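You operate a simulated robot arm through the tools that you are given. There is no shell and no other tool. Be economical: measure what you need, move in short steps, check, and stop when the job is done.

Carry out the task below with a simulated two-armed robot. There is one attempt and no reset: what you move stays moved.

## Task
Pick up the grey parcel with one hand, pass it to the other hand and put it on the top of the side table. Set down upright: grey parcel.

The check looks at the end state, three seconds after you hand in, the way a careful person would. Anything else that was tipped, shoved, dropped, spilled or broken makes it a failure.

## Robot
Two 7-joint arms with two-finger parallel grippers on one trunk, on a base that drives. Base frame: it is fixed to the floor where the robot stands at the start and does not move with it; the origin is under the middle of the robot, x ahead of it, y to its left, z up. Lengths are in mm, angles in degrees, forces in N, time in s.
The left shoulder is at the start at [60, 147, 543], the right one opposite. With the tool pointing down near the work surface each hand reaches from about 260 to 400 mm from the robot's upright axis, wherever it stands, measured 20 degrees to its own side. Places, roughly: top of the side table [-3300, 1800, 900]. Payload 3.43 kg a hand.
The tool frame of a hand sits at the grasp point between the pads (the TCP): z along the fingers, y along the line on which they close. The tips reach 30 mm beyond it. Largest opening 94 mm; finger width 28, thickness 10; the body of the gripper, 50 by 96 mm, starts 55 mm behind the TCP.
Orientation is that of the tool frame in the base frame, as a unit quaternion [x, y, z, w]. With the fingers straight down and closing along the base's y, the tool's x points along the base's -x, its y along +y and its z along -z.

## Interface
- The arms move only by the tool move_arm. It takes "left_increments", "right_increments" or both (then of equal length, played together; a hand with none holds still); each is a list of rows, each a list of 7 numbers: the shift along the tool's x, y, z in mm, then the turn, a rotation vector about the tool's x, y, z in rad, then the gripper command, from -1 (fully open) to 1 (shut), values between in proportion. In form: [[tx, ty, tz, wx, wy, wz, claw], ...]. A call has 1 to 12 rows; each row shifts and turns the commanded pose from where the row before left it, along the tool's axes as they then stand. Rows are played at 5 a second. More than 50 mm and 8.6 degrees between two rows, or a gripper value outside its range, and nothing of the call is played. A pose out of reach is approached as far as the arm can. The call stops where the force on the tool passes 40 N (or 10 N more than at its start, if that is more) or the arm is blocked; 0.2 s more then pass. Each finger travels about 72 mm/s and halts on what it meets, pressing with about 42 N; the grip force reading is that of the motor and also rises with nothing between the fingers. The clock runs only during rows and for 0.2 s after the last one: add rows that do not move to give the fingers time. The reply holds the time, the measured pose of the TCP, the force on the tool along the base axes, the opening and the grip force, in the units named above and with some noise, with the torque about the TCP (base axes, N m) and any sound that the robot's microphone picked up, and new pictures: "views" is both (left out), scene, wrist or none (wrist: the cameras of the hands that moved).
- Cameras (640 x 400 px; columns grow to the right, rows downward): "scene" is now at [60.6, 12.7, 1191.7]; the picture's right is [0.14, -0.99, 0.00], its down [-0.43, -0.06, -0.90] and it looks along [0.89, 0.12, -0.44] (base axes); focal length 269 px, centre (320, 200). "left" rides on the left gripper at [76, -14, -103] in its tool frame; the picture's right is [0.18, 0.98, 0.00], its down [-0.75, 0.14, -0.64] and it looks along [-0.63, 0.12, 0.77] (tool axes); focal length 243 px, centre (320, 200). "right" rides on the right gripper at [76, 14, -103] in its tool frame; the picture's right is [-0.18, 0.98, 0.00], its down [-0.75, -0.14, -0.64] and it looks along [-0.63, -0.12, 0.77] (tool axes); focal length 243 px, centre (320, 200). There is no depth. A picture from a camera that has moved, and an enlarged one, comes with that camera's place and axes in the base frame and with its lens.
- move_column(by): slides the trunk up (or, below 0, down) by that many mm; the arms and the scene camera ride with it, the base frame stays. It gives what a move gives, with no picture.
- base_move(legs): drives the robot by 1 to 6 legs, each [ahead, left, turn to the left] in mm, mm and degrees, along the robot's own axes; the way and the turn of a leg run together, so that a leg with both is an arc; at most 1500 mm and 180 degrees a leg. The arms and the cameras ride along, it lands a little off, and it stops where it bumps. It gives what a move gives, and a new picture of the scene camera.
- turn_head(pan, tilt): turns the head with the scene camera to pan (to the left, within 86 degrees either way) and tilt (down, from -29 to 69), counted from straight ahead of the robot. It gives what a move gives, and a new picture of the scene camera.
- enlarge(camera, box): a new picture of the part [left, top, right, bottom] of that camera's present view, enlarged. It takes no simulated time.
- hand_in(): hands the job in; it is judged then, once.

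Go step by step. Nothing tells you exact positions but the pictures and the camera data: compare them with the known pose of the tool, close in by small moves and look again before you grip or let go. The budget is 120 turns and 260 pictures, counting those below and the enlarged ones. Unless the task says otherwise, let go and move clear before handing in, and close with one line.

The tools are called after "Call:" as a command line: name --argument value ..., lists and objects as JSON in quotes. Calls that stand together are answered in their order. move_arm: Moves the arms, as the interface text tells. Its arguments: {"type":"object","properties":{"left_increments":{"type":"array","items":{"type":"array","items":{"type":"number"}}},"right_increments":{"type":"array","items":{"type":"array","items":{"type":"number"}}},"views":{"type":"string","enum":["both","scene","wrist","none"]}},"required":[]} The other tools are called the same way: move_column (by) slides the trunk up or down; base_move (legs) drives the base; turn_head (pan, tilt) turns the head that bears the scene camera; enlarge (camera, box) takes an enlarged picture of a part of a camera's view; hand_in () hands the job in.

At the start:

```text
clock: 0.0
left_ee_pos: [301.0, 232.2, 999.1]
left_ee_rot: [0.0, 1.0, 0.0, 0.001]
left_contact_force: [-0.1, -0.3, 0.2]
left_wrist_torque: [-0.01, -0.01, 0.01]
left_opening: 94.1
left_grip_force: 0.1
right_ee_pos: [308.8, -40.9, 1000.2]
right_ee_rot: [0.0, 1.0, 0.001, 0.001]
right_contact_force: [-0.6, -0.5, -0.4]
right_wrist_torque: [-0.02, 0.0, -0.01]
right_opening: 94.0
right_grip_force: 0.0
trunk travel left (down, up): [-250.0, 0.0]
robot x, y, heading: [1.0, -0.6, 0.2]
head pan, tilt: [7.9, 25.9]
```

scene: 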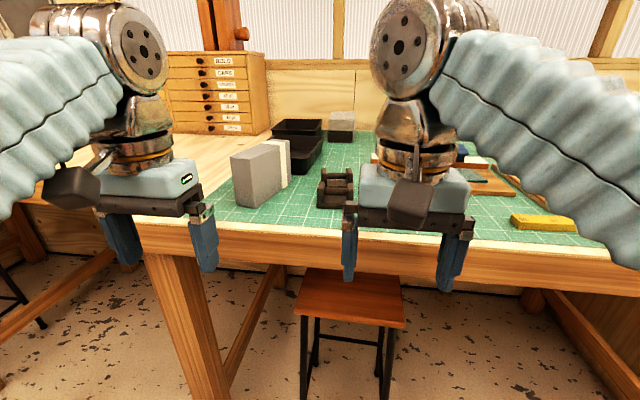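
right: 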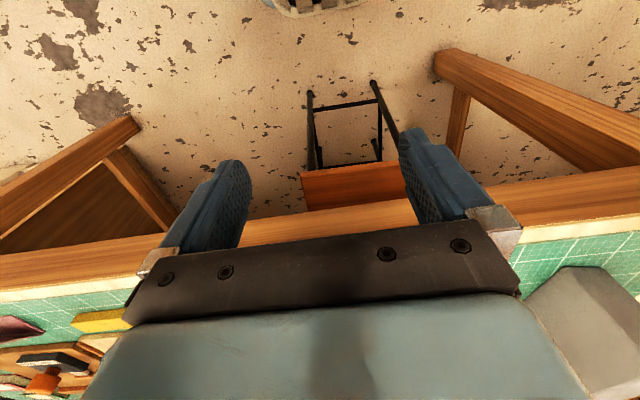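
left: 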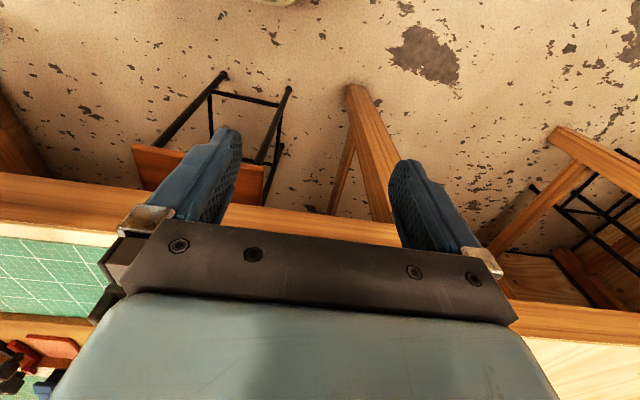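

The bench is ahead with two grey objects: a tall grey box with a white strip, and a smaller grey/white one further back. I'll look at them closer.

Call:
enlarge --camera "scene" --box '[200, 90, 400, 215]'

Call:
turn_head --pan 0 --tilt 35

```text
3.20 times, centred on (300, 152) of scene
camera zoom: at [60.6, 12.7, 1191.7], right [0.14, -0.99, 0.0], down [-0.43, -0.06, -0.9], along [0.89, 0.12, -0.44], focal length 862 px, centre (384, 352)
```

zoom: 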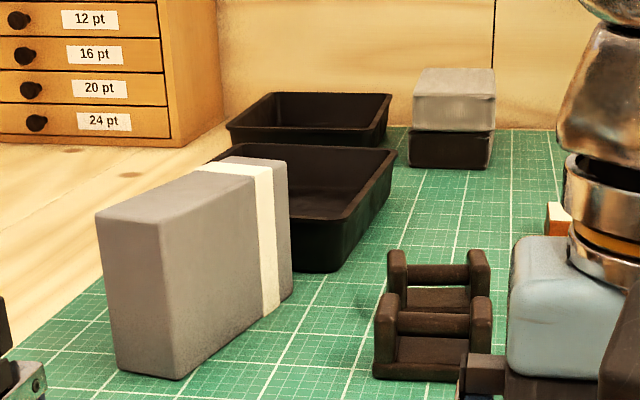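

```text
clock: 0.7
left_ee_pos: [300.9, 233.4, 999.2]
left_ee_rot: [0.0, 1.0, 0.001, 0.001]
left_contact_force: [-0.2, 0.7, -0.2]
left_wrist_torque: [0.03, -0.02, 0.02]
left_opening: 94.1
left_grip_force: 0.1
right_ee_pos: [309.3, -38.2, 1000.2]
right_ee_rot: [-0.001, 1.0, 0.001, 0.0]
right_contact_force: [-0.7, 0.5, 0.1]
right_wrist_torque: [0.01, -0.01, 0.0]
right_opening: 94.1
right_grip_force: 0.1
trunk travel left (down, up): [-250.0, 0.0]
robot x, y, heading: [0.1, 2.1, 0.2]
head pan, tilt: [0.0, 35.0]
camera scene: at [57.7, 0.2, 1177.3], right [0.0, -1.0, 0.0], down [-0.57, 0.0, -0.82], along [0.82, 0.0, -0.57], focal length 269 px, centre (320, 200)
```

scene: 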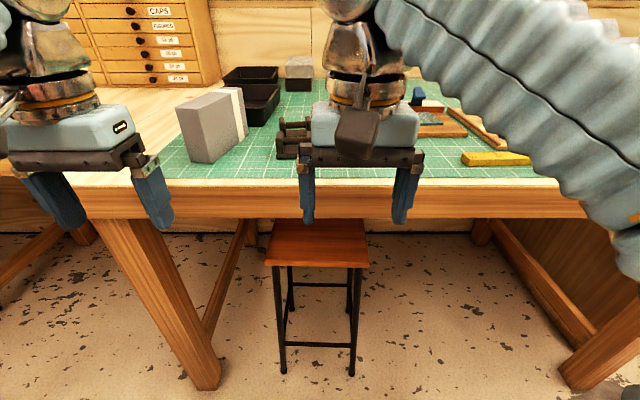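

The parcel is the grey box with the white band; I estimate the bench top at z≈900, with the box centred near (676, 237) and about 180x50x120 mm. Before driving closer I'll check the floor for the stool and see my own footprint.

Call:
turn_head --pan 0 --tilt 69

Call:
turn_head --pan 40 --tilt 45

```text
clock: 1.7
left_ee_pos: [300.2, 234.4, 998.8]
left_ee_rot: [0.0, 1.0, 0.0, 0.001]
left_contact_force: [0.1, 0.4, 0.0]
left_wrist_torque: [0.03, 0.02, -0.01]
left_opening: 94.2
left_grip_force: 0.0
right_ee_pos: [308.8, -39.8, 1000.1]
right_ee_rot: [0.001, 1.0, 0.0, 0.001]
right_contact_force: [0.8, -0.4, -0.2]
right_wrist_torque: [-0.01, 0.0, 0.03]
right_opening: 93.8
right_grip_force: 0.1
trunk travel left (down, up): [-250.0, 0.0]
robot x, y, heading: [0.6, -0.5, -0.0]
head pan, tilt: [0.0, 68.8]
camera scene: at [25.6, 0.1, 1133.6], right [0.0, -1.0, 0.0], down [-0.93, 0.0, -0.36], along [0.36, 0.0, -0.93], focal length 269 px, centre (320, 200)
```

scene: 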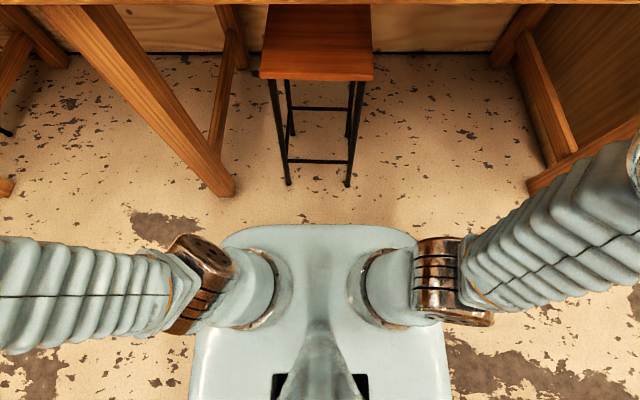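

```text
clock: 2.8
left_ee_pos: [301.1, 232.3, 1000.1]
left_ee_rot: [0.0, 1.0, 0.0, 0.001]
left_contact_force: [0.1, -0.4, 0.7]
left_wrist_torque: [0.03, -0.05, -0.02]
left_opening: 93.9
left_grip_force: 0.0
right_ee_pos: [308.3, -38.8, 999.8]
right_ee_rot: [0.0, 1.0, 0.001, 0.001]
right_contact_force: [-0.2, -0.4, 0.9]
right_wrist_torque: [0.04, -0.01, 0.02]
right_opening: 93.8
right_grip_force: 0.1
trunk travel left (down, up): [-250.0, 0.0]
robot x, y, heading: [0.8, -1.2, -0.0]
head pan, tilt: [40.0, 45.0]
camera scene: at [31.9, 52.3, 1162.4], right [0.64, -0.77, 0.0], down [-0.54, -0.45, -0.71], along [0.54, 0.45, -0.71], focal length 269 px, centre (320, 200)
```

scene: 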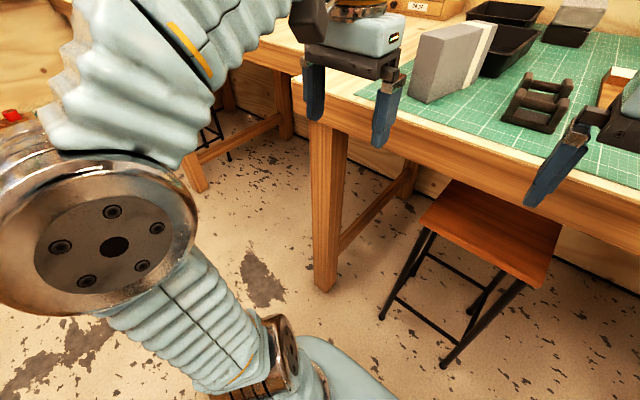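

I'll lower the trunk briefly (the hands stay about 180 mm clear of the bench edge) to get a vertical baseline. That lets me triangulate the base front and the bench.

Call:
move_column --by -150

Call:
turn_head --pan 0 --tilt 69

Call:
turn_head --pan 8 --tilt 26

Call:
enlarge --camera "scene" --box '[200, 40, 400, 165]'

Call:
move_column --by 150

```text
clock: 4.5
left_ee_pos: [300.5, 234.0, 850.1]
left_ee_rot: [-0.001, 1.0, 0.0, 0.001]
left_contact_force: [-0.4, -0.2, 0.9]
left_wrist_torque: [0.01, 0.0, -0.02]
left_opening: 94.4
left_grip_force: 0.0
right_ee_pos: [308.8, -39.2, 849.7]
right_ee_rot: [-0.001, 1.0, 0.001, 0.002]
right_contact_force: [0.9, -0.1, -1.0]
right_wrist_torque: [-0.03, 0.0, 0.01]
right_opening: 94.0
right_grip_force: 0.0
trunk travel left (down, up): [-100.0, 150.0]
robot x, y, heading: [-2.2, 0.2, 0.0]
head pan, tilt: [40.0, 45.0]
```

```text
clock: 5.6
left_ee_pos: [300.9, 233.4, 849.2]
left_ee_rot: [0.001, 1.0, 0.0, 0.001]
left_contact_force: [-0.3, 0.2, 0.4]
left_wrist_torque: [0.02, -0.02, 0.0]
left_opening: 94.1
left_grip_force: 0.0
right_ee_pos: [309.1, -39.2, 850.2]
right_ee_rot: [0.0, 1.0, 0.0, 0.001]
right_contact_force: [0.9, -0.1, 0.9]
right_wrist_torque: [0.03, 0.02, 0.03]
right_opening: 94.0
right_grip_force: 0.1
trunk travel left (down, up): [-100.0, 150.0]
robot x, y, heading: [3.3, 0.1, 0.1]
head pan, tilt: [0.0, 68.8]
camera scene: at [25.5, 0.2, 983.6], right [0.0, -1.0, 0.0], down [-0.93, 0.0, -0.36], along [0.36, 0.0, -0.93], focal length 269 px, centre (320, 200)
```

scene: 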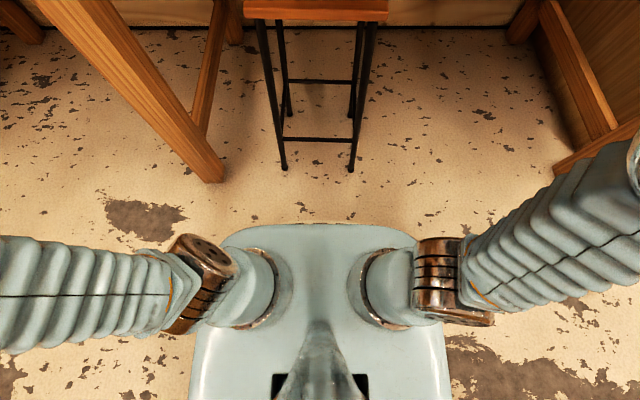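

```text
clock: 6.7
left_ee_pos: [301.4, 233.8, 850.4]
left_ee_rot: [0.0, 1.0, 0.0, 0.001]
left_contact_force: [0.0, -0.3, 0.3]
left_wrist_torque: [0.02, -0.01, 0.02]
left_opening: 94.3
left_grip_force: 0.0
right_ee_pos: [309.6, -40.0, 850.4]
right_ee_rot: [0.0, 1.0, 0.001, 0.0]
right_contact_force: [0.6, -0.3, -0.1]
right_wrist_torque: [0.04, 0.0, 0.03]
right_opening: 94.1
right_grip_force: 0.1
trunk travel left (down, up): [-100.0, 150.0]
robot x, y, heading: [-2.7, 0.9, 0.2]
head pan, tilt: [8.0, 26.0]
camera scene: at [60.5, 12.9, 1041.3], right [0.14, -0.99, 0.0], down [-0.43, -0.06, -0.9], along [0.89, 0.12, -0.44], focal length 269 px, centre (320, 200)
```

scene: 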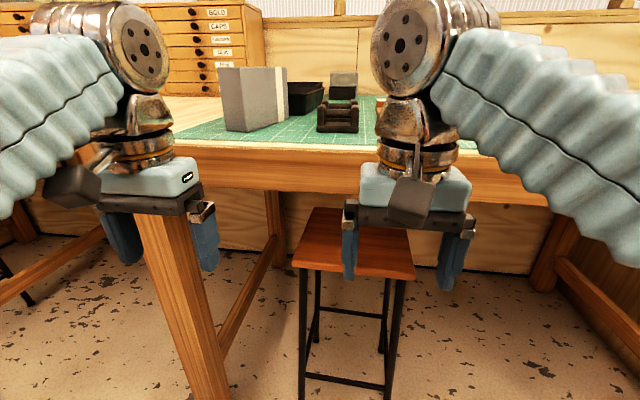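

```text
3.20 times, centred on (300, 102) of scene
camera zoom: at [60.5, 12.9, 1041.3], right [0.14, -0.99, 0.0], down [-0.43, -0.06, -0.9], along [0.89, 0.12, -0.44], focal length 862 px, centre (384, 512)
```

zoom: 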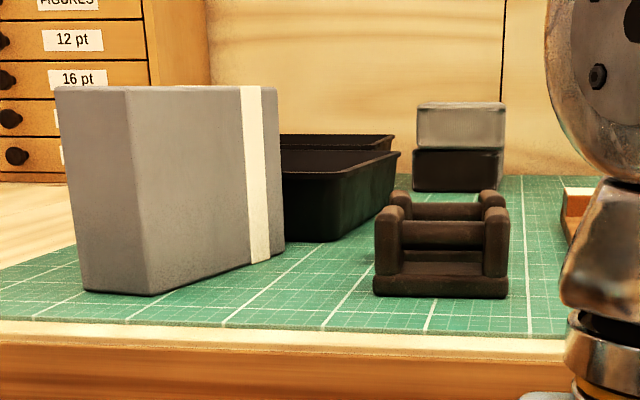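

```text
clock: 8.4
left_ee_pos: [300.5, 233.0, 999.5]
left_ee_rot: [0.0, 1.0, -0.001, 0.002]
left_contact_force: [0.8, 0.2, 0.3]
left_wrist_torque: [-0.01, -0.01, 0.01]
left_opening: 94.0
left_grip_force: 0.1
right_ee_pos: [309.0, -38.6, 999.5]
right_ee_rot: [0.0, 1.0, 0.0, 0.001]
right_contact_force: [0.0, 0.3, 0.4]
right_wrist_torque: [0.0, -0.02, 0.01]
right_opening: 94.0
right_grip_force: 0.1
trunk travel left (down, up): [-250.0, 0.0]
robot x, y, heading: [0.7, -1.2, -0.2]
head pan, tilt: [8.0, 26.0]
```

Triangulated, the bench top is at z≈942 with its edge at x≈440, and the parcel is about 150x43x100 mm, centred near (589, 208) with yaw about -13°. I'll raise both hands above the parcel, then drive in; the stool front is at about x=535.

Call:
move_arm --left_increments '[[0, 0, -40, 0, 0, 0, -1], [0, 0, -40, 0, 0, 0, -1], [0, 0, -40, 0, 0, 0, -1], [0, 0, -30, 0, 0, 0, -1]]' --right_increments '[[0, 0, -40, 0, 0, 0, -1], [0, 0, -40, 0, 0, 0, -1], [0, 0, -40, 0, 0, 0, -1], [0, 0, -30, 0, 0, 0, -1]]' --views "none"

Call:
turn_head --pan 15 --tilt 45

```text
clock: 9.4
left_ee_pos: [301.4, 232.4, 999.9]
left_ee_rot: [0.0, 1.0, -0.001, 0.001]
left_contact_force: [0.4, 0.3, 0.6]
left_wrist_torque: [-0.01, 0.01, 0.0]
left_opening: 93.8
left_grip_force: 0.0
left hand out of reach, approached as far as the arm can: row 1, 2, 3, 4
right_ee_pos: [308.8, -39.4, 999.3]
right_ee_rot: [0.0, 1.0, 0.001, 0.0]
right_contact_force: [-1.0, -0.2, -0.4]
right_wrist_torque: [0.0, -0.02, 0.0]
right_opening: 93.9
right_grip_force: 0.1
right hand out of reach, approached as far as the arm can: row 1, 2, 3, 4
trunk travel left (down, up): [-250.0, 0.0]
robot x, y, heading: [-3.0, 0.4, -0.1]
head pan, tilt: [8.0, 26.0]
```

```text
clock: 10.3
left_ee_pos: [300.8, 232.8, 1000.3]
left_ee_rot: [-0.001, 1.0, -0.001, 0.001]
left_contact_force: [0.7, -0.7, -0.5]
left_wrist_torque: [0.0, 0.0, 0.0]
left_opening: 94.2
left_grip_force: 0.1
right_ee_pos: [308.7, -39.1, 1000.7]
right_ee_rot: [0.0, 1.0, 0.001, 0.001]
right_contact_force: [-0.7, -0.3, 0.1]
right_wrist_torque: [0.01, -0.01, 0.0]
right_opening: 94.2
right_grip_force: 0.1
trunk travel left (down, up): [-250.0, 0.0]
robot x, y, heading: [1.0, -1.7, 0.0]
head pan, tilt: [15.0, 45.0]
camera scene: at [48.2, 21.2, 1162.5], right [0.26, -0.97, 0.0], down [-0.68, -0.18, -0.71], along [0.68, 0.18, -0.71], focal length 269 px, centre (320, 200)
```

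scene: 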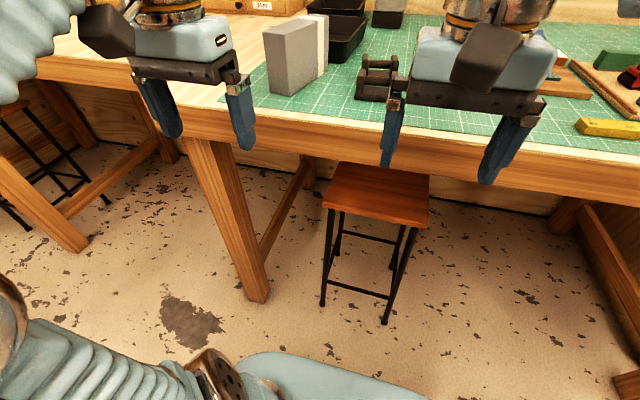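

Tool-down height tops out at z≈1000, below the parcel top (1042), so I'll tilt the fingers forward and grasp from the near end. I'll test the tilted pose here before driving.

Call:
move_arm --left_increments '[[0, 0, 0, 0, -0.14, 0, -1], [0, 0, 0, 0, -0.14, 0, -1], [0, 0, 0, 0, -0.14, 0, -1], [0, 0, 0, 0, -0.14, 0, -1], [0, 0, 0, 0, -0.14, 0, -1], [0, 0, 0, 0, -0.14, 0, -1], [0, 0, 0, 0, -0.14, 0, -1]]' --views "scene"

```text
clock: 11.9
left_ee_pos: [302.5, 234.7, 998.2]
left_ee_rot: [0.0, 0.881, 0.0, 0.473]
left_contact_force: [0.2, 0.3, 0.6]
left_wrist_torque: [0.0, 0.03, 0.01]
left_opening: 93.8
left_grip_force: 0.1
right_ee_pos: [308.9, -39.7, 998.8]
right_ee_rot: [-0.001, 1.0, 0.001, 0.001]
right_contact_force: [0.3, 0.1, -0.1]
right_wrist_torque: [0.0, 0.0, -0.02]
right_opening: 93.9
right_grip_force: 0.1
trunk travel left (down, up): [-250.0, 0.0]
robot x, y, heading: [3.5, 1.0, -0.1]
head pan, tilt: [15.0, 45.0]
camera scene: at [48.2, 21.2, 1162.5], right [0.26, -0.97, 0.0], down [-0.68, -0.18, -0.71], along [0.68, 0.18, -0.71], focal length 269 px, centre (320, 200)
```

scene: 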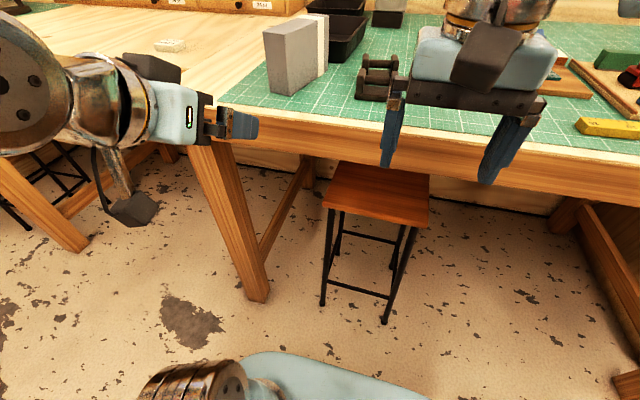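

The tilt works. I'll set the left hand at about 45° tilt with yaw matching the parcel and raised a little, and move the right hand out to the right.

Call:
move_arm --left_increments '[[0, 0, 0, 0, 0.1, 0, -1], [0, 0, 0, 0, 0.09, 0, -1], [0, 0, 0, 0.08, 0, 0.08, -1], [0, 0, 0, 0.08, 0, 0.08, -1], [-5, 0, -5, 0, 0, 0, -1], [-5, 0, -5, 0, 0, 0, -1]]' --right_increments '[[0, -25, 0, 0, 0, 0, -1], [0, -25, 0, 0, 0, 0, -1], [0, -25, 0, 0, 0, 0, -1], [0, -25, 0, 0, 0, 0, -1], [0, -25, 0, 0, 0, 0, -1], [0, 0, 0, 0, 0, 0, -1]]' --views "both"

```text
clock: 13.3
left_ee_pos: [302.3, 234.4, 1012.8]
left_ee_rot: [0.105, 0.917, -0.042, 0.383]
left_contact_force: [-0.6, -0.1, -0.6]
left_wrist_torque: [-0.02, 0.01, 0.02]
left_opening: 94.2
left_grip_force: 0.1
right_ee_pos: [309.8, -160.5, 997.6]
right_ee_rot: [0.001, 1.0, 0.001, 0.001]
right_contact_force: [1.0, -0.2, 0.3]
right_wrist_torque: [0.0, -0.03, -0.01]
right_opening: 94.1
right_grip_force: 0.2
trunk travel left (down, up): [-250.0, 0.0]
robot x, y, heading: [-1.2, 0.3, 0.0]
head pan, tilt: [15.0, 45.0]
camera scene: at [48.1, 21.1, 1162.4], right [0.26, -0.97, 0.0], down [-0.68, -0.18, -0.71], along [0.68, 0.18, -0.71], focal length 269 px, centre (320, 200)
camera right: at [232.0, -147.7, 1101.2], right [0.18, 0.98, 0.0], down [0.75, -0.14, 0.64], along [0.63, -0.12, -0.77], focal length 243 px, centre (320, 200)
camera left: at [176.5, 248.5, 1031.2], right [0.1, 0.99, -0.13], down [0.1, 0.12, 0.99], along [0.99, -0.11, -0.09], focal length 243 px, centre (320, 200)
```

scene: 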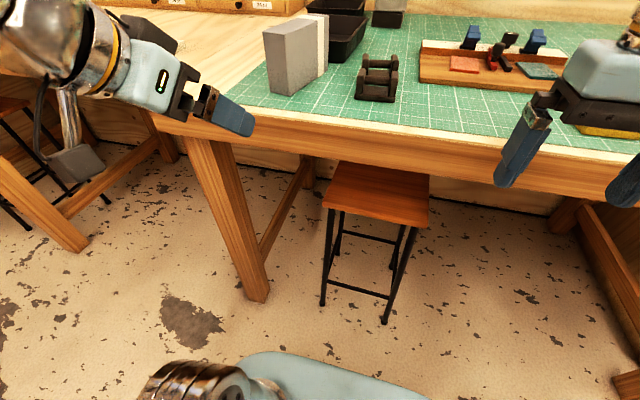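
right: 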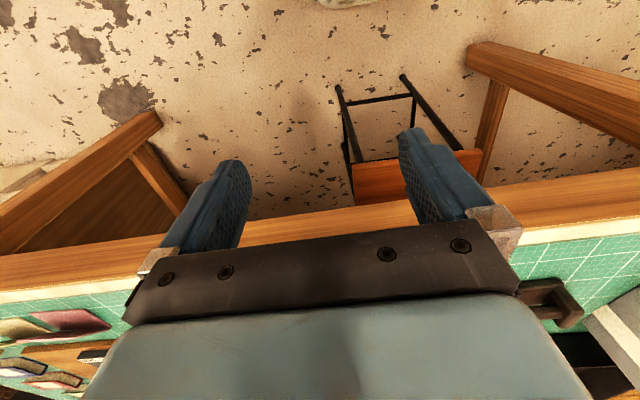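
left: 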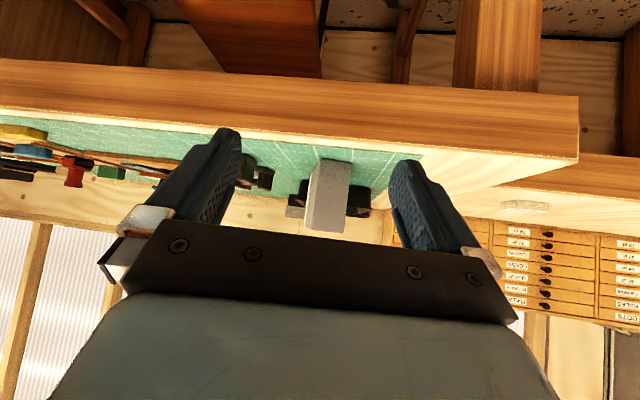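

The wrist camera shows the parcel squarely between the left fingers, consistent with (514, 222) for the near face. I'll drive 150 mm ahead.

Call:
base_move --legs '[[150, 0, 0]]'

Call:
enlarge --camera "left" --box '[160, 80, 480, 280]'

```text
clock: 14.6
left_ee_pos: [453.4, 234.0, 1012.6]
left_ee_rot: [0.106, 0.917, -0.044, 0.383]
left_contact_force: [-0.2, -0.6, 0.1]
left_wrist_torque: [0.01, -0.01, 0.03]
left_opening: 94.0
left_grip_force: 0.1
right_ee_pos: [457.3, -162.2, 999.4]
right_ee_rot: [0.001, 1.0, 0.001, 0.001]
right_contact_force: [-0.1, -0.1, 0.3]
right_wrist_torque: [-0.02, 0.03, 0.01]
right_opening: 94.0
right_grip_force: 0.0
trunk travel left (down, up): [-250.0, 0.0]
robot x, y, heading: [152.9, 1.1, -0.0]
head pan, tilt: [15.0, 45.0]
camera scene: at [198.1, 20.9, 1162.4], right [0.26, -0.97, 0.0], down [-0.68, -0.18, -0.71], along [0.68, 0.18, -0.71], focal length 269 px, centre (320, 200)
```

scene: 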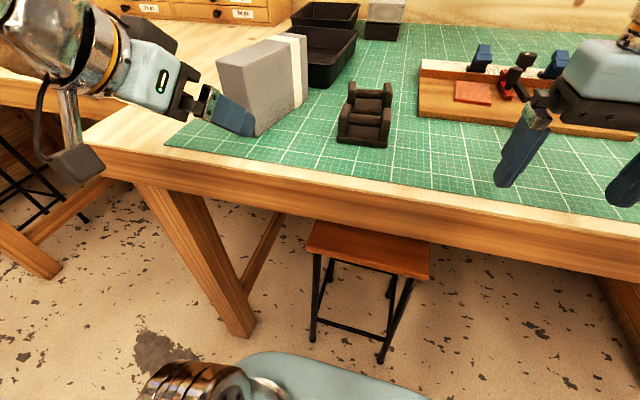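

```text
2.00 times, centred on (320, 180) of left
camera zoom: at [327.1, 248.0, 1031.1], right [0.1, 0.99, -0.13], down [0.1, 0.12, 0.99], along [0.99, -0.11, -0.09], focal length 485 px, centre (320, 240)
```

zoom: 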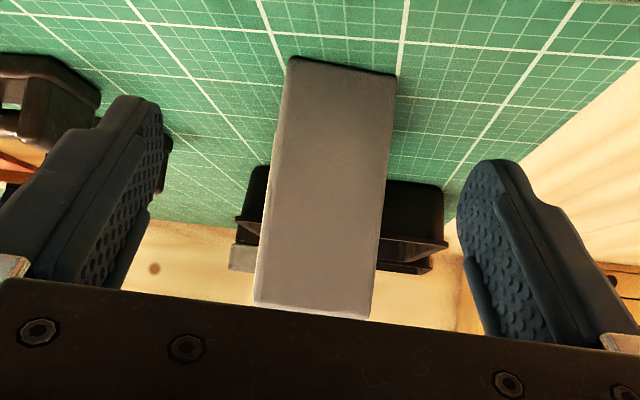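

The parcel's near face is centred at (516, 227), with its top at 1042. I'll drive 60 mm ahead so the fingers straddle it, then finish with the arm.

Call:
base_move --legs '[[60, -12, 0]]'

Call:
enlarge --camera "left" --box '[160, 80, 480, 280]'

```text
clock: 15.6
left_ee_pos: [512.5, 221.7, 1012.5]
left_ee_rot: [0.105, 0.917, -0.043, 0.383]
left_contact_force: [0.8, -0.3, -0.3]
left_wrist_torque: [0.0, -0.02, 0.02]
left_opening: 94.0
left_grip_force: 0.0
right_ee_pos: [516.9, -175.0, 998.5]
right_ee_rot: [0.002, 1.0, 0.001, 0.001]
right_contact_force: [-0.3, 0.3, 0.1]
right_wrist_torque: [0.0, -0.01, 0.05]
right_opening: 94.1
right_grip_force: 0.0
trunk travel left (down, up): [-250.0, 0.0]
robot x, y, heading: [208.6, -12.2, -0.1]
head pan, tilt: [15.0, 45.0]
camera scene: at [257.1, 8.4, 1162.4], right [0.26, -0.97, 0.0], down [-0.68, -0.18, -0.71], along [0.68, 0.18, -0.71], focal length 269 px, centre (320, 200)
```

scene: 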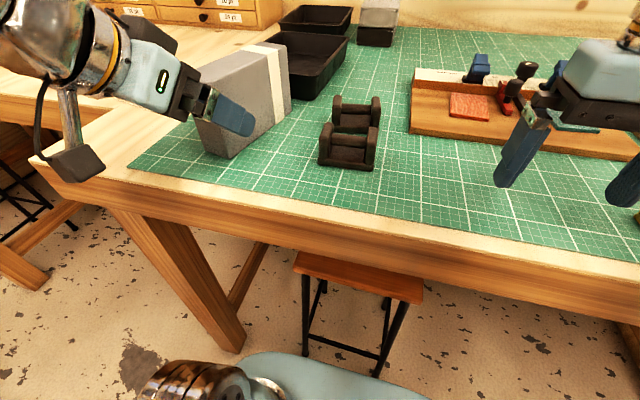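

```text
2.00 times, centred on (320, 180) of left
camera zoom: at [386.3, 235.4, 1031.1], right [0.1, 0.99, -0.13], down [0.1, 0.12, 0.99], along [0.99, -0.11, -0.09], focal length 485 px, centre (320, 240)
```

zoom: 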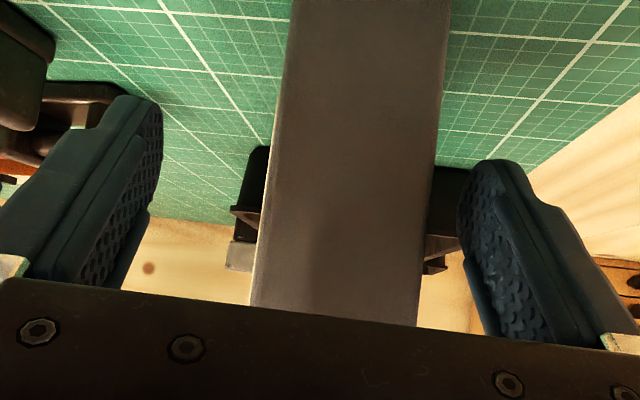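

The parcel sits toward the +y finger. I'll shift the hand about 10 mm along its closing axis, then advance 20 mm.

Call:
move_arm --left_increments '[[0, 10, 0, 0, 0, 0, -1], [-7, 0, 7, 0, 0, 0, -1], [-7, 0, 7, 0, 0, 0, -1]]' --views "wrist"

Call:
enlarge --camera "scene" --box '[140, 0, 340, 125]'

```text
clock: 16.4
left_ee_pos: [534.0, 227.0, 1014.5]
left_ee_rot: [0.106, 0.917, -0.043, 0.383]
left_contact_force: [-0.3, 0.0, -0.2]
left_wrist_torque: [0.02, 0.01, -0.01]
left_opening: 94.1
left_grip_force: 0.1
right_ee_pos: [517.1, -175.4, 997.8]
right_ee_rot: [0.002, 1.0, 0.001, 0.001]
right_contact_force: [-0.6, -0.5, 0.2]
right_wrist_torque: [-0.02, 0.0, 0.04]
right_opening: 94.1
right_grip_force: 0.1
trunk travel left (down, up): [-250.0, 0.0]
robot x, y, heading: [207.5, -14.9, -0.1]
head pan, tilt: [15.0, 45.0]
camera left: at [408.1, 240.9, 1032.2], right [0.1, 0.99, -0.13], down [0.1, 0.12, 0.99], along [0.99, -0.11, -0.09], focal length 243 px, centre (320, 200)
```

left: 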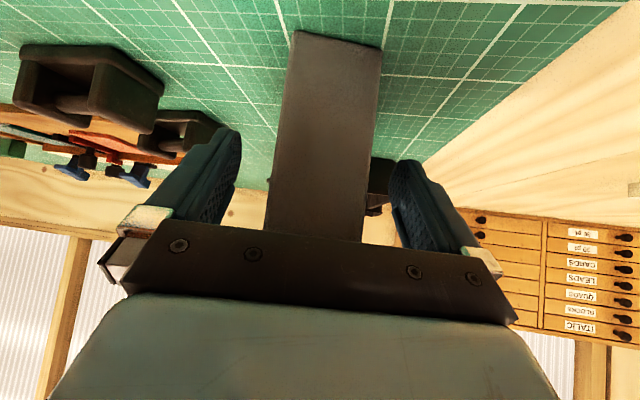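

```text
3.20 times, centred on (240, 62) of scene
camera zoom: at [257.2, 8.4, 1162.4], right [0.26, -0.97, 0.0], down [-0.68, -0.18, -0.71], along [0.68, 0.18, -0.71], focal length 862 px, centre (576, 640)
```

zoom: 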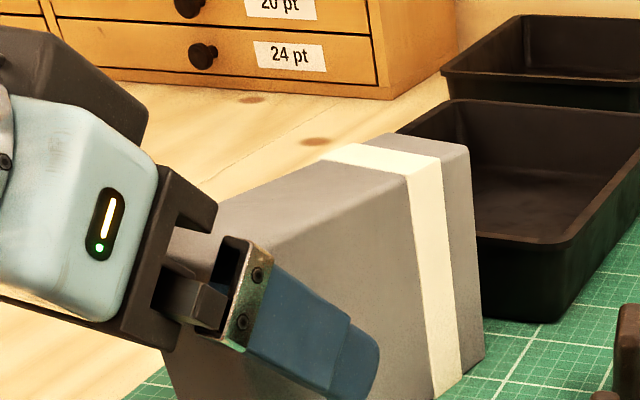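

The parcel is centred now. I'll advance 16 mm more, then close.

Call:
move_arm --left_increments '[[-5.5, 2, 5.5, 0, 0, 0, -1], [-5.5, 1, 5.5, 0, 0, 0, -1], [0, 0, 0, 0, 0, 0, -1]]' --views "wrist"

Call:
enlarge --camera "scene" --box '[140, 0, 340, 125]'

```text
clock: 17.2
left_ee_pos: [549.9, 225.9, 1013.1]
left_ee_rot: [0.106, 0.917, -0.043, 0.383]
left_contact_force: [-0.5, -0.9, 0.2]
left_wrist_torque: [0.01, 0.01, 0.02]
left_opening: 93.9
left_grip_force: 0.0
right_ee_pos: [517.9, -175.1, 998.6]
right_ee_rot: [0.002, 1.0, 0.001, 0.001]
right_contact_force: [0.2, 0.6, 0.5]
right_wrist_torque: [0.02, -0.02, 0.01]
right_opening: 94.0
right_grip_force: 0.1
trunk travel left (down, up): [-250.0, 0.0]
robot x, y, heading: [206.8, -11.6, -0.2]
head pan, tilt: [15.0, 45.0]
camera left: at [423.4, 239.4, 1031.6], right [0.1, 0.99, -0.13], down [0.1, 0.12, 0.99], along [0.99, -0.11, -0.09], focal length 243 px, centre (320, 200)
```

left: 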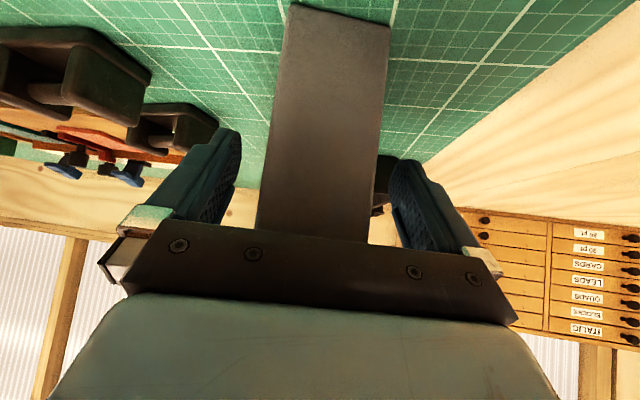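

```text
3.20 times, centred on (240, 62) of scene
camera zoom: at [257.3, 8.4, 1162.4], right [0.26, -0.97, 0.0], down [-0.68, -0.18, -0.71], along [0.68, 0.18, -0.71], focal length 862 px, centre (576, 640)
```

zoom: 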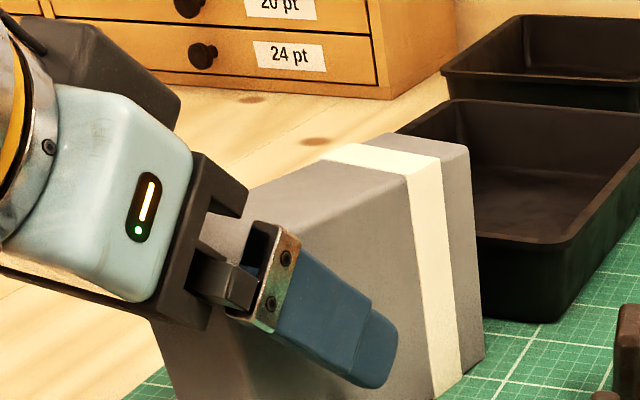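

Depth is good. I'll centre by 3 mm and close.

Call:
move_arm --left_increments '[[0, 4, 0, 0, 0, 0, -1], [0, 0, 0, 0, 0, 0, 0], [0, 0, 0, 0, 0, 0, 1], [0, 0, 0, 0, 0, 0, 1], [0, 0, 0, 0, 0, 0, 1], [0, 0, 0, 0, 0, 0, 1]]' --views "wrist"

```text
clock: 18.6
left_ee_pos: [551.7, 228.5, 1012.2]
left_ee_rot: [0.106, 0.916, -0.044, 0.384]
left_contact_force: [1.4, -0.7, 4.2]
left_wrist_torque: [-0.24, -0.11, -0.26]
left_opening: 52.3
left_grip_force: 42.0
right_ee_pos: [517.8, -174.4, 998.3]
right_ee_rot: [0.002, 1.0, 0.001, 0.001]
right_contact_force: [-0.1, 0.1, 0.2]
right_wrist_torque: [0.01, 0.0, 0.02]
right_opening: 94.1
right_grip_force: 0.1
trunk travel left (down, up): [-250.0, 0.0]
robot x, y, heading: [211.5, -15.8, 0.0]
head pan, tilt: [15.0, 45.0]
camera left: at [424.7, 243.0, 1031.6], right [0.1, 0.99, -0.13], down [0.1, 0.12, 0.99], along [0.99, -0.11, -0.09], focal length 243 px, centre (320, 200)
```

left: 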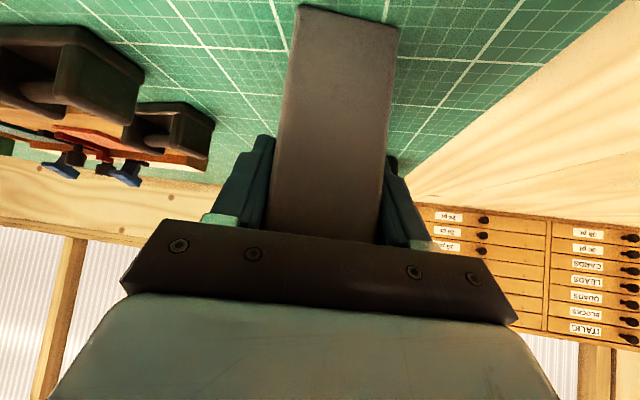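

Gripped at 52 mm. I'll lift 15 mm and check.

Call:
move_arm --left_increments '[[-3.5, 0, -3.5, 0, 0, 0, 1], [-3.5, 0, -3.5, 0, 0, 0, 1], [-3.5, 0, -3.5, 0, 0, 0, 1], [0, 0, 0, 0, 0, 0, 1]]' --views "both"

```text
clock: 19.6
left_ee_pos: [550.9, 231.5, 1026.5]
left_ee_rot: [0.107, 0.917, -0.044, 0.382]
left_contact_force: [0.4, -0.5, -5.0]
left_wrist_torque: [0.03, 0.24, -0.02]
left_opening: 52.4
left_grip_force: 42.0
right_ee_pos: [516.4, -175.1, 998.5]
right_ee_rot: [0.001, 1.0, 0.0, 0.001]
right_contact_force: [0.3, -0.4, 0.4]
right_wrist_torque: [0.04, -0.01, 0.01]
right_opening: 94.0
right_grip_force: 0.1
trunk travel left (down, up): [-250.0, 0.0]
robot x, y, heading: [212.3, -8.8, -0.4]
head pan, tilt: [15.0, 45.0]
camera scene: at [257.5, 8.5, 1162.4], right [0.26, -0.97, 0.0], down [-0.68, -0.18, -0.71], along [0.68, 0.18, -0.71], focal length 269 px, centre (320, 200)
camera left: at [424.3, 243.8, 1045.0], right [0.1, 0.99, -0.13], down [0.1, 0.12, 0.99], along [0.99, -0.11, -0.09], focal length 243 px, centre (320, 200)
```

scene: 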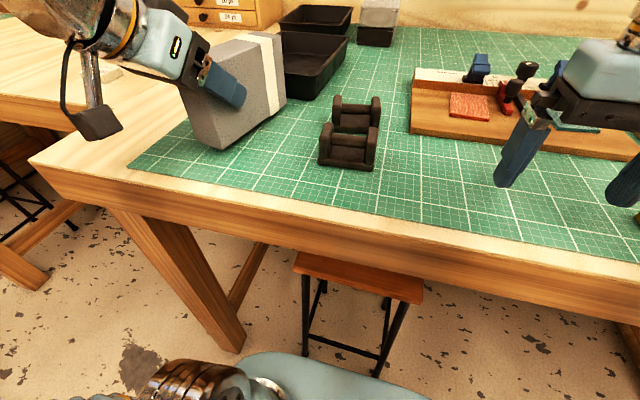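
left: 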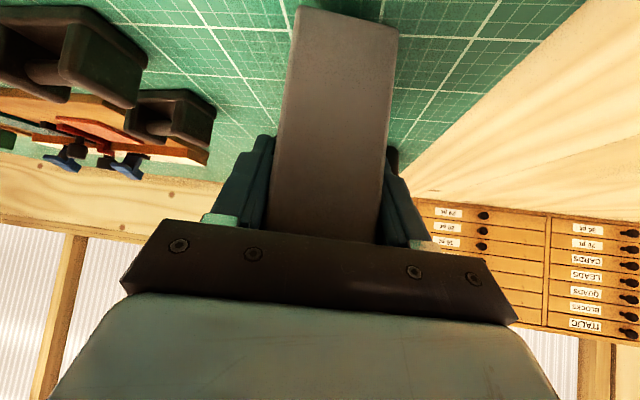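

Lifted cleanly (about 5 N), still level. I'll raise it a bit more and back away from the bench.

Call:
move_arm --left_increments '[[-3.5, 0, -3.5, 0, 0, 0, 1], [-3.5, 0, -3.5, 0, 0, 0, 1], [-3.5, 0, -3.5, 0, 0, 0, 1], [0, 0, 0, 0, 0, 0, 1]]' --views "none"

Call:
base_move --legs '[[-450, 0, 0]]'

Call:
turn_head --pan 10 --tilt 30

```text
clock: 20.6
left_ee_pos: [550.9, 231.2, 1041.1]
left_ee_rot: [0.106, 0.917, -0.044, 0.382]
left_contact_force: [0.1, -0.8, -5.3]
left_wrist_torque: [0.05, 0.28, 0.02]
left_opening: 52.2
left_grip_force: 42.3
right_ee_pos: [518.2, -176.0, 997.5]
right_ee_rot: [0.002, 1.0, 0.001, 0.001]
right_contact_force: [-0.4, 0.1, 0.1]
right_wrist_torque: [0.01, 0.02, 0.0]
right_opening: 93.9
right_grip_force: 0.1
trunk travel left (down, up): [-250.0, 0.0]
robot x, y, heading: [207.8, -12.8, -0.3]
head pan, tilt: [15.0, 45.0]
```

```text
clock: 23.3
left_ee_pos: [99.9, 230.8, 1041.2]
left_ee_rot: [0.113, 0.916, -0.047, 0.383]
left_contact_force: [0.0, -0.8, -5.6]
left_wrist_torque: [0.02, 0.27, 0.04]
left_opening: 52.2
left_grip_force: 41.9
right_ee_pos: [58.7, -174.3, 1000.1]
right_ee_rot: [0.01, 1.0, 0.001, 0.001]
right_contact_force: [0.3, -0.2, -0.2]
right_wrist_torque: [-0.02, 0.03, -0.02]
right_opening: 94.1
right_grip_force: 0.1
trunk travel left (down, up): [-250.0, 0.0]
robot x, y, heading: [-247.2, -5.9, -1.3]
head pan, tilt: [15.0, 45.0]
camera scene: at [-196.6, 12.7, 1162.4], right [0.24, -0.97, 0.0], down [-0.69, -0.17, -0.71], along [0.69, 0.17, -0.71], focal length 269 px, centre (320, 200)
```

scene: 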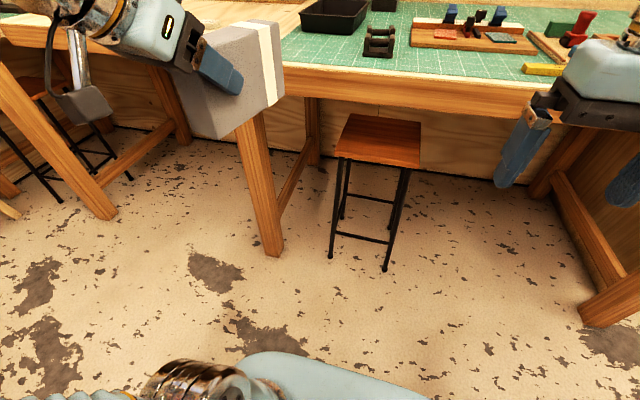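

```text
clock: 24.1
left_ee_pos: [100.2, 229.4, 1042.4]
left_ee_rot: [0.112, 0.916, -0.046, 0.383]
left_contact_force: [0.4, 0.4, -6.0]
left_wrist_torque: [0.04, 0.23, 0.02]
left_opening: 52.2
left_grip_force: 42.6
right_ee_pos: [60.3, -175.5, 997.4]
right_ee_rot: [0.009, 1.0, 0.001, 0.001]
right_contact_force: [-0.2, -0.3, -0.7]
right_wrist_torque: [-0.03, -0.02, -0.04]
right_opening: 94.0
right_grip_force: 0.1
trunk travel left (down, up): [-250.0, 0.0]
robot x, y, heading: [-240.6, -9.3, -1.1]
head pan, tilt: [10.0, 30.0]
camera scene: at [-186.3, 7.1, 1185.0], right [0.16, -0.99, 0.0], down [-0.49, -0.08, -0.87], along [0.85, 0.13, -0.5], focal length 269 px, centre (320, 200)
```

scene: 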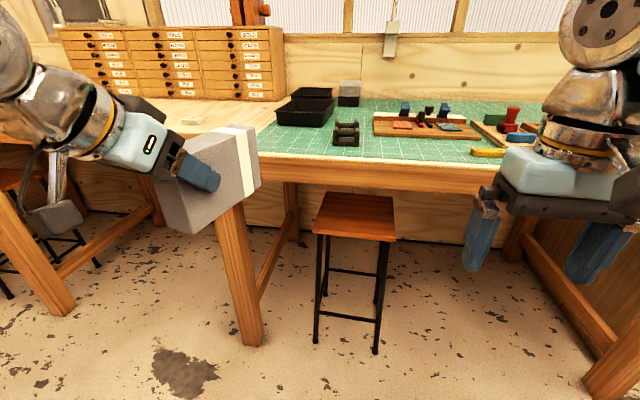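

Clear of the bench with the parcel level. Now I'll bring the left hand in toward the centre and lower it for the handover.

Call:
move_arm --left_increments '[[12.5, -16, 7.3, 0, 0, 0, 1], [12.5, -16, 7.3, 0, 0, 0, 1], [12.5, -16, 7.3, 0, 0, 0, 1], [12.5, -16, 7.3, 0, 0, 0, 1], [12.5, -16, 7.3, 0, 0, 0, 1], [12.5, -16, 7.3, 0, 0, 0, 1], [12.5, -16, 7.3, 0, 0, 0, 1], [12.5, -16, 7.3, 0, 0, 0, 1], [12.5, -16, 7.3, 0, 0, 0, 1], [12.5, -16, 7.3, 0, 0, 0, 1]]' --views "none"

Call:
move_arm --left_increments '[[0, 0, 0, 0.058, 0, 0.058, 1], [0, 0, 0, 0.058, 0, 0.058, 1], [0, 0, 0, 0.058, 0, 0.058, 1], [0, 0, 0, 0.058, 0, 0.058, 1], [0, 0, 0, 0.058, 0, 0.058, 1], [0, 0, 0, 0.058, 0, 0.058, 1], [0, 0, 0, 0.058, 0, 0.058, 1]]' --views "scene"

```text
clock: 26.3
left_ee_pos: [25.1, 85.3, 902.0]
left_ee_rot: [0.113, 0.916, -0.046, 0.382]
left_contact_force: [-0.1, -0.7, -5.0]
left_wrist_torque: [0.08, 0.26, -0.02]
left_opening: 52.3
left_grip_force: 41.4
right_ee_pos: [61.0, -176.3, 997.8]
right_ee_rot: [0.01, 1.0, 0.001, 0.001]
right_contact_force: [0.5, 1.0, 0.0]
right_wrist_torque: [-0.01, -0.03, 0.0]
right_opening: 93.9
right_grip_force: 0.1
trunk travel left (down, up): [-250.0, 0.0]
robot x, y, heading: [-246.6, -6.9, -1.2]
head pan, tilt: [10.0, 30.0]
```

```text
clock: 27.9
left_ee_pos: [26.5, 85.6, 901.7]
left_ee_rot: [0.369, 0.846, -0.152, 0.353]
left_contact_force: [-0.4, 0.1, -4.9]
left_wrist_torque: [0.17, 0.23, 0.03]
left_opening: 52.1
left_grip_force: 41.6
right_ee_pos: [61.0, -175.1, 998.3]
right_ee_rot: [0.009, 1.0, 0.001, 0.001]
right_contact_force: [-0.3, 0.7, -0.8]
right_wrist_torque: [-0.01, 0.03, -0.02]
right_opening: 94.1
right_grip_force: 0.0
trunk travel left (down, up): [-250.0, 0.0]
robot x, y, heading: [-245.0, -4.6, -1.0]
head pan, tilt: [10.0, 30.0]
camera scene: at [-186.4, 7.0, 1185.0], right [0.16, -0.99, 0.0], down [-0.49, -0.08, -0.87], along [0.86, 0.13, -0.5], focal length 269 px, centre (320, 200)
```

scene: 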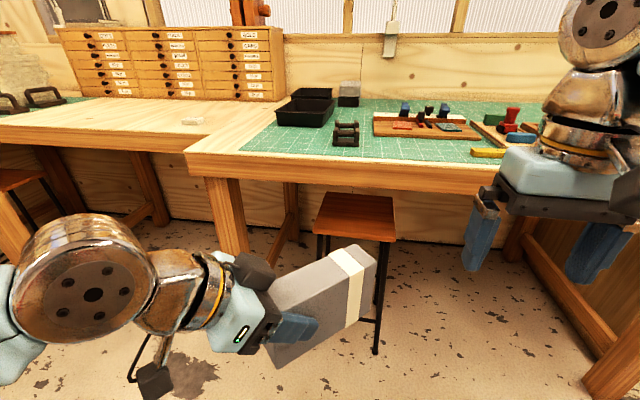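

The parcel is in front at yaw about -47°. I'll look straight down at it for the right-hand grasp.

Call:
turn_head --pan 0 --tilt 50

Call:
enlarge --camera "scene" --box '[200, 130, 420, 268]'

```text
clock: 28.7
left_ee_pos: [26.4, 85.4, 901.3]
left_ee_rot: [0.368, 0.847, -0.151, 0.353]
left_contact_force: [-0.3, -0.4, -4.9]
left_wrist_torque: [0.21, 0.18, -0.01]
left_opening: 52.1
left_grip_force: 41.4
right_ee_pos: [60.5, -175.2, 998.2]
right_ee_rot: [0.01, 1.0, 0.001, 0.001]
right_contact_force: [0.3, 0.2, -0.3]
right_wrist_torque: [0.04, -0.02, -0.01]
right_opening: 94.1
right_grip_force: 0.1
trunk travel left (down, up): [-250.0, 0.0]
robot x, y, heading: [-245.2, -8.1, -1.1]
head pan, tilt: [0.0, 50.0]
camera scene: at [-198.6, -8.4, 1155.6], right [-0.02, -1.0, 0.0], down [-0.77, 0.01, -0.64], along [0.64, -0.01, -0.77], focal length 269 px, centre (320, 200)
```

scene: 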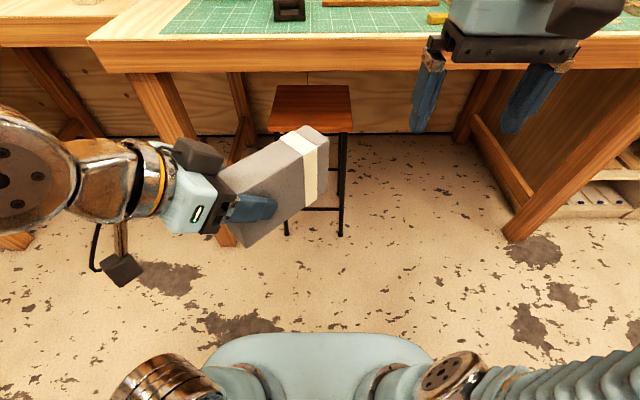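

```text
2.90 times, centred on (310, 199) of scene
camera zoom: at [-198.6, -8.4, 1155.6], right [-0.02, -1.0, 0.0], down [-0.77, 0.01, -0.64], along [0.64, -0.01, -0.77], focal length 781 px, centre (349, 203)
```

zoom: 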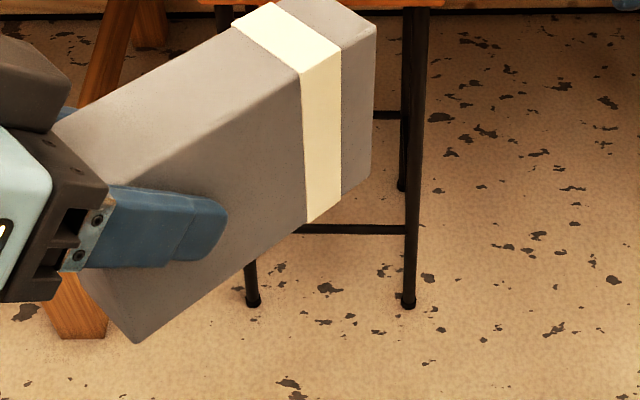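

The far end centre is at about (104, -3), top z≈931. I'll orient the right hand to the same yaw and lean it 30° away from the left hand.

Call:
move_arm --right_increments '[[0, 0, 0, 0, 0, 0.136, -1], [0, 0, 0, 0, 0, 0.136, -1], [0, 0, 0, 0, 0, 0.136, -1], [0, 0, 0, 0, 0, 0.136, -1], [0, 0, 0, 0, 0, 0.136, -1], [0, 0, 0, 0, 0, 0.136, -1], [0, 0, 0, 0, 0.13, 0, -1], [0, 0, 0, 0, 0.13, 0, -1], [0, 0, 0, 0, 0.13, 0, -1], [0, 0, 0, 0, 0.13, 0, -1]]' --views "scene"

```text
clock: 30.9
left_ee_pos: [26.5, 85.6, 901.1]
left_ee_rot: [0.37, 0.846, -0.152, 0.353]
left_contact_force: [0.1, -0.1, -4.4]
left_wrist_torque: [0.2, 0.15, 0.01]
left_opening: 52.1
left_grip_force: 41.5
right_ee_pos: [76.9, -169.3, 963.4]
right_ee_rot: [0.399, 0.902, 0.064, -0.155]
right_contact_force: [-0.5, 0.1, 0.0]
right_wrist_torque: [-0.01, 0.04, 0.02]
right_opening: 94.1
right_grip_force: 0.0
right hand out of reach, approached as far as the arm can: row 7, 8, 9, 10
trunk travel left (down, up): [-250.0, 0.0]
robot x, y, heading: [-244.6, -9.2, -1.3]
head pan, tilt: [0.0, 50.0]
camera scene: at [-199.0, -8.1, 1155.5], right [-0.02, -1.0, 0.0], down [-0.77, 0.01, -0.64], along [0.64, -0.01, -0.77], focal length 269 px, centre (320, 200)
```

scene: 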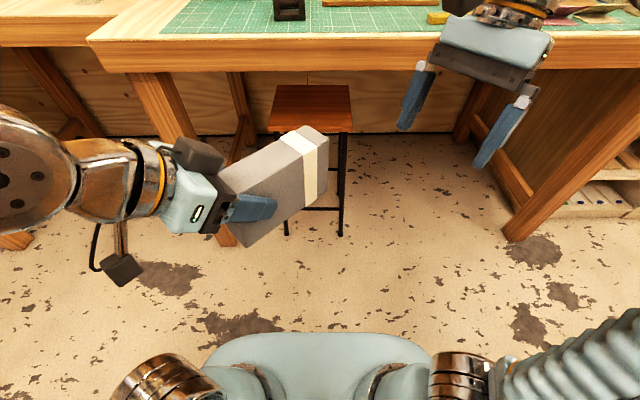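

That pose is out of reach at this height. I'll lower both hands by 100 mm.

Call:
move_arm --left_increments '[[17.7, 0, 17.7, 0, 0, 0, 1], [17.7, 0, 17.7, 0, 0, 0, 1], [17.7, 0, 17.7, 0, 0, 0, 1], [17.7, 0, 17.7, 0, 0, 0, 1]]' --right_increments '[[-12.5, 0, 21.65, 0, 0, 0, -1], [-12.5, 0, 21.65, 0, 0, 0, -1], [-12.5, 0, 21.65, 0, 0, 0, -1], [-12.5, 0, 21.65, 0, 0, 0, -1]]' --views "scene"

```text
clock: 31.9
left_ee_pos: [25.1, 83.4, 799.9]
left_ee_rot: [0.369, 0.846, -0.151, 0.353]
left_contact_force: [0.8, 0.5, -6.4]
left_wrist_torque: [0.2, 0.19, -0.03]
left_opening: 52.0
left_grip_force: 41.7
right_ee_pos: [88.8, -183.9, 868.6]
right_ee_rot: [0.399, 0.902, 0.065, -0.155]
right_contact_force: [-0.4, -0.4, -0.8]
right_wrist_torque: [0.0, 0.0, 0.02]
right_opening: 93.9
right_grip_force: 0.1
trunk travel left (down, up): [-250.0, 0.0]
robot x, y, heading: [-248.0, -7.4, -1.2]
head pan, tilt: [0.0, 50.0]
camera scene: at [-198.7, -8.5, 1155.6], right [-0.02, -1.0, 0.0], down [-0.77, 0.01, -0.64], along [0.64, -0.01, -0.77], focal length 269 px, centre (320, 200)
```

scene: 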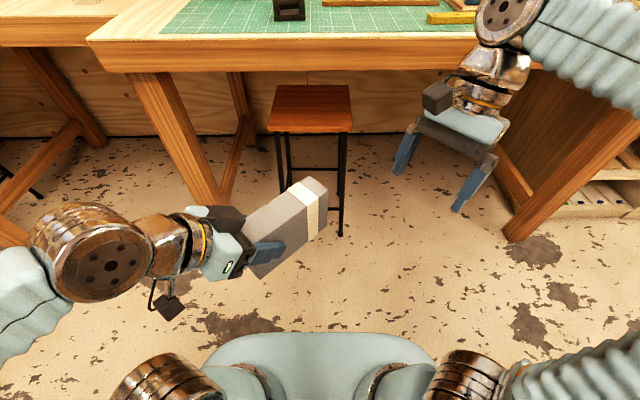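

I'll finish the right hand's tilt, raise slightly, and move it above and beyond the parcel's far end.

Call:
move_arm --right_increments '[[0, 0, 0, 0, 0.09, 0, -1], [0, 0, 0, 0, 0.09, 0, -1], [6.5, 0, -11.3, 0, 0, 0, -1], [6.5, 0, -11.3, 0, 0, 0, -1], [12.85, 16.2, 7.4, 0, 0, 0, -1], [12.85, 16.2, 7.4, 0, 0, 0, -1], [12.85, 16.2, 7.4, 0, 0, 0, -1], [12.85, 16.2, 7.4, 0, 0, 0, -1], [12.85, 16.2, 7.4, 0, 0, 0, -1], [12.85, 16.2, 7.4, 0, 0, 0, -1]]' --views "both"

```text
clock: 34.1
left_ee_pos: [24.6, 82.5, 800.0]
left_ee_rot: [0.369, 0.846, -0.152, 0.353]
left_contact_force: [-0.9, -0.5, -4.6]
left_wrist_torque: [0.17, 0.19, 0.01]
left_opening: 52.1
left_grip_force: 42.3
right_ee_pos: [99.7, -52.7, 890.6]
right_ee_rot: [0.391, 0.884, 0.099, -0.237]
right_contact_force: [-0.3, 0.2, 0.3]
right_wrist_torque: [-0.05, 0.0, -0.02]
right_opening: 93.9
right_grip_force: 0.0
trunk travel left (down, up): [-250.0, 0.0]
robot x, y, heading: [-245.1, -8.3, -1.0]
head pan, tilt: [0.0, 50.0]
camera scene: at [-198.7, -8.6, 1155.5], right [-0.02, -1.0, 0.0], down [-0.77, 0.01, -0.64], along [0.64, -0.01, -0.77], focal length 269 px, centre (320, 200)
camera right: at [101.2, -31.4, 1016.9], right [0.83, 0.54, -0.1], down [0.55, -0.81, 0.19], along [0.02, -0.21, -0.98], focal length 243 px, centre (320, 200)
```

scene: 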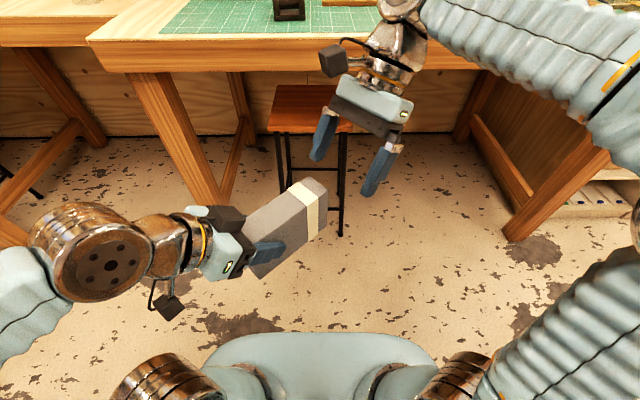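
right: 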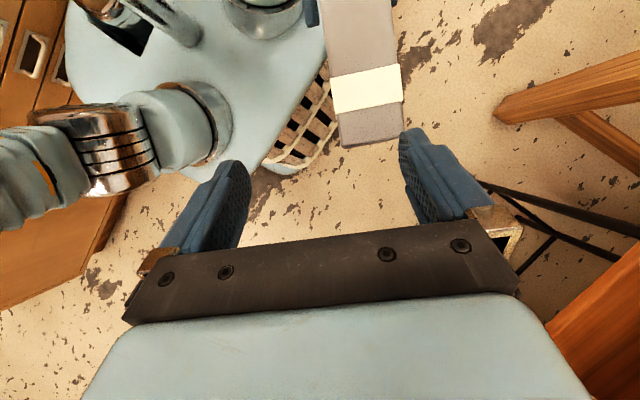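

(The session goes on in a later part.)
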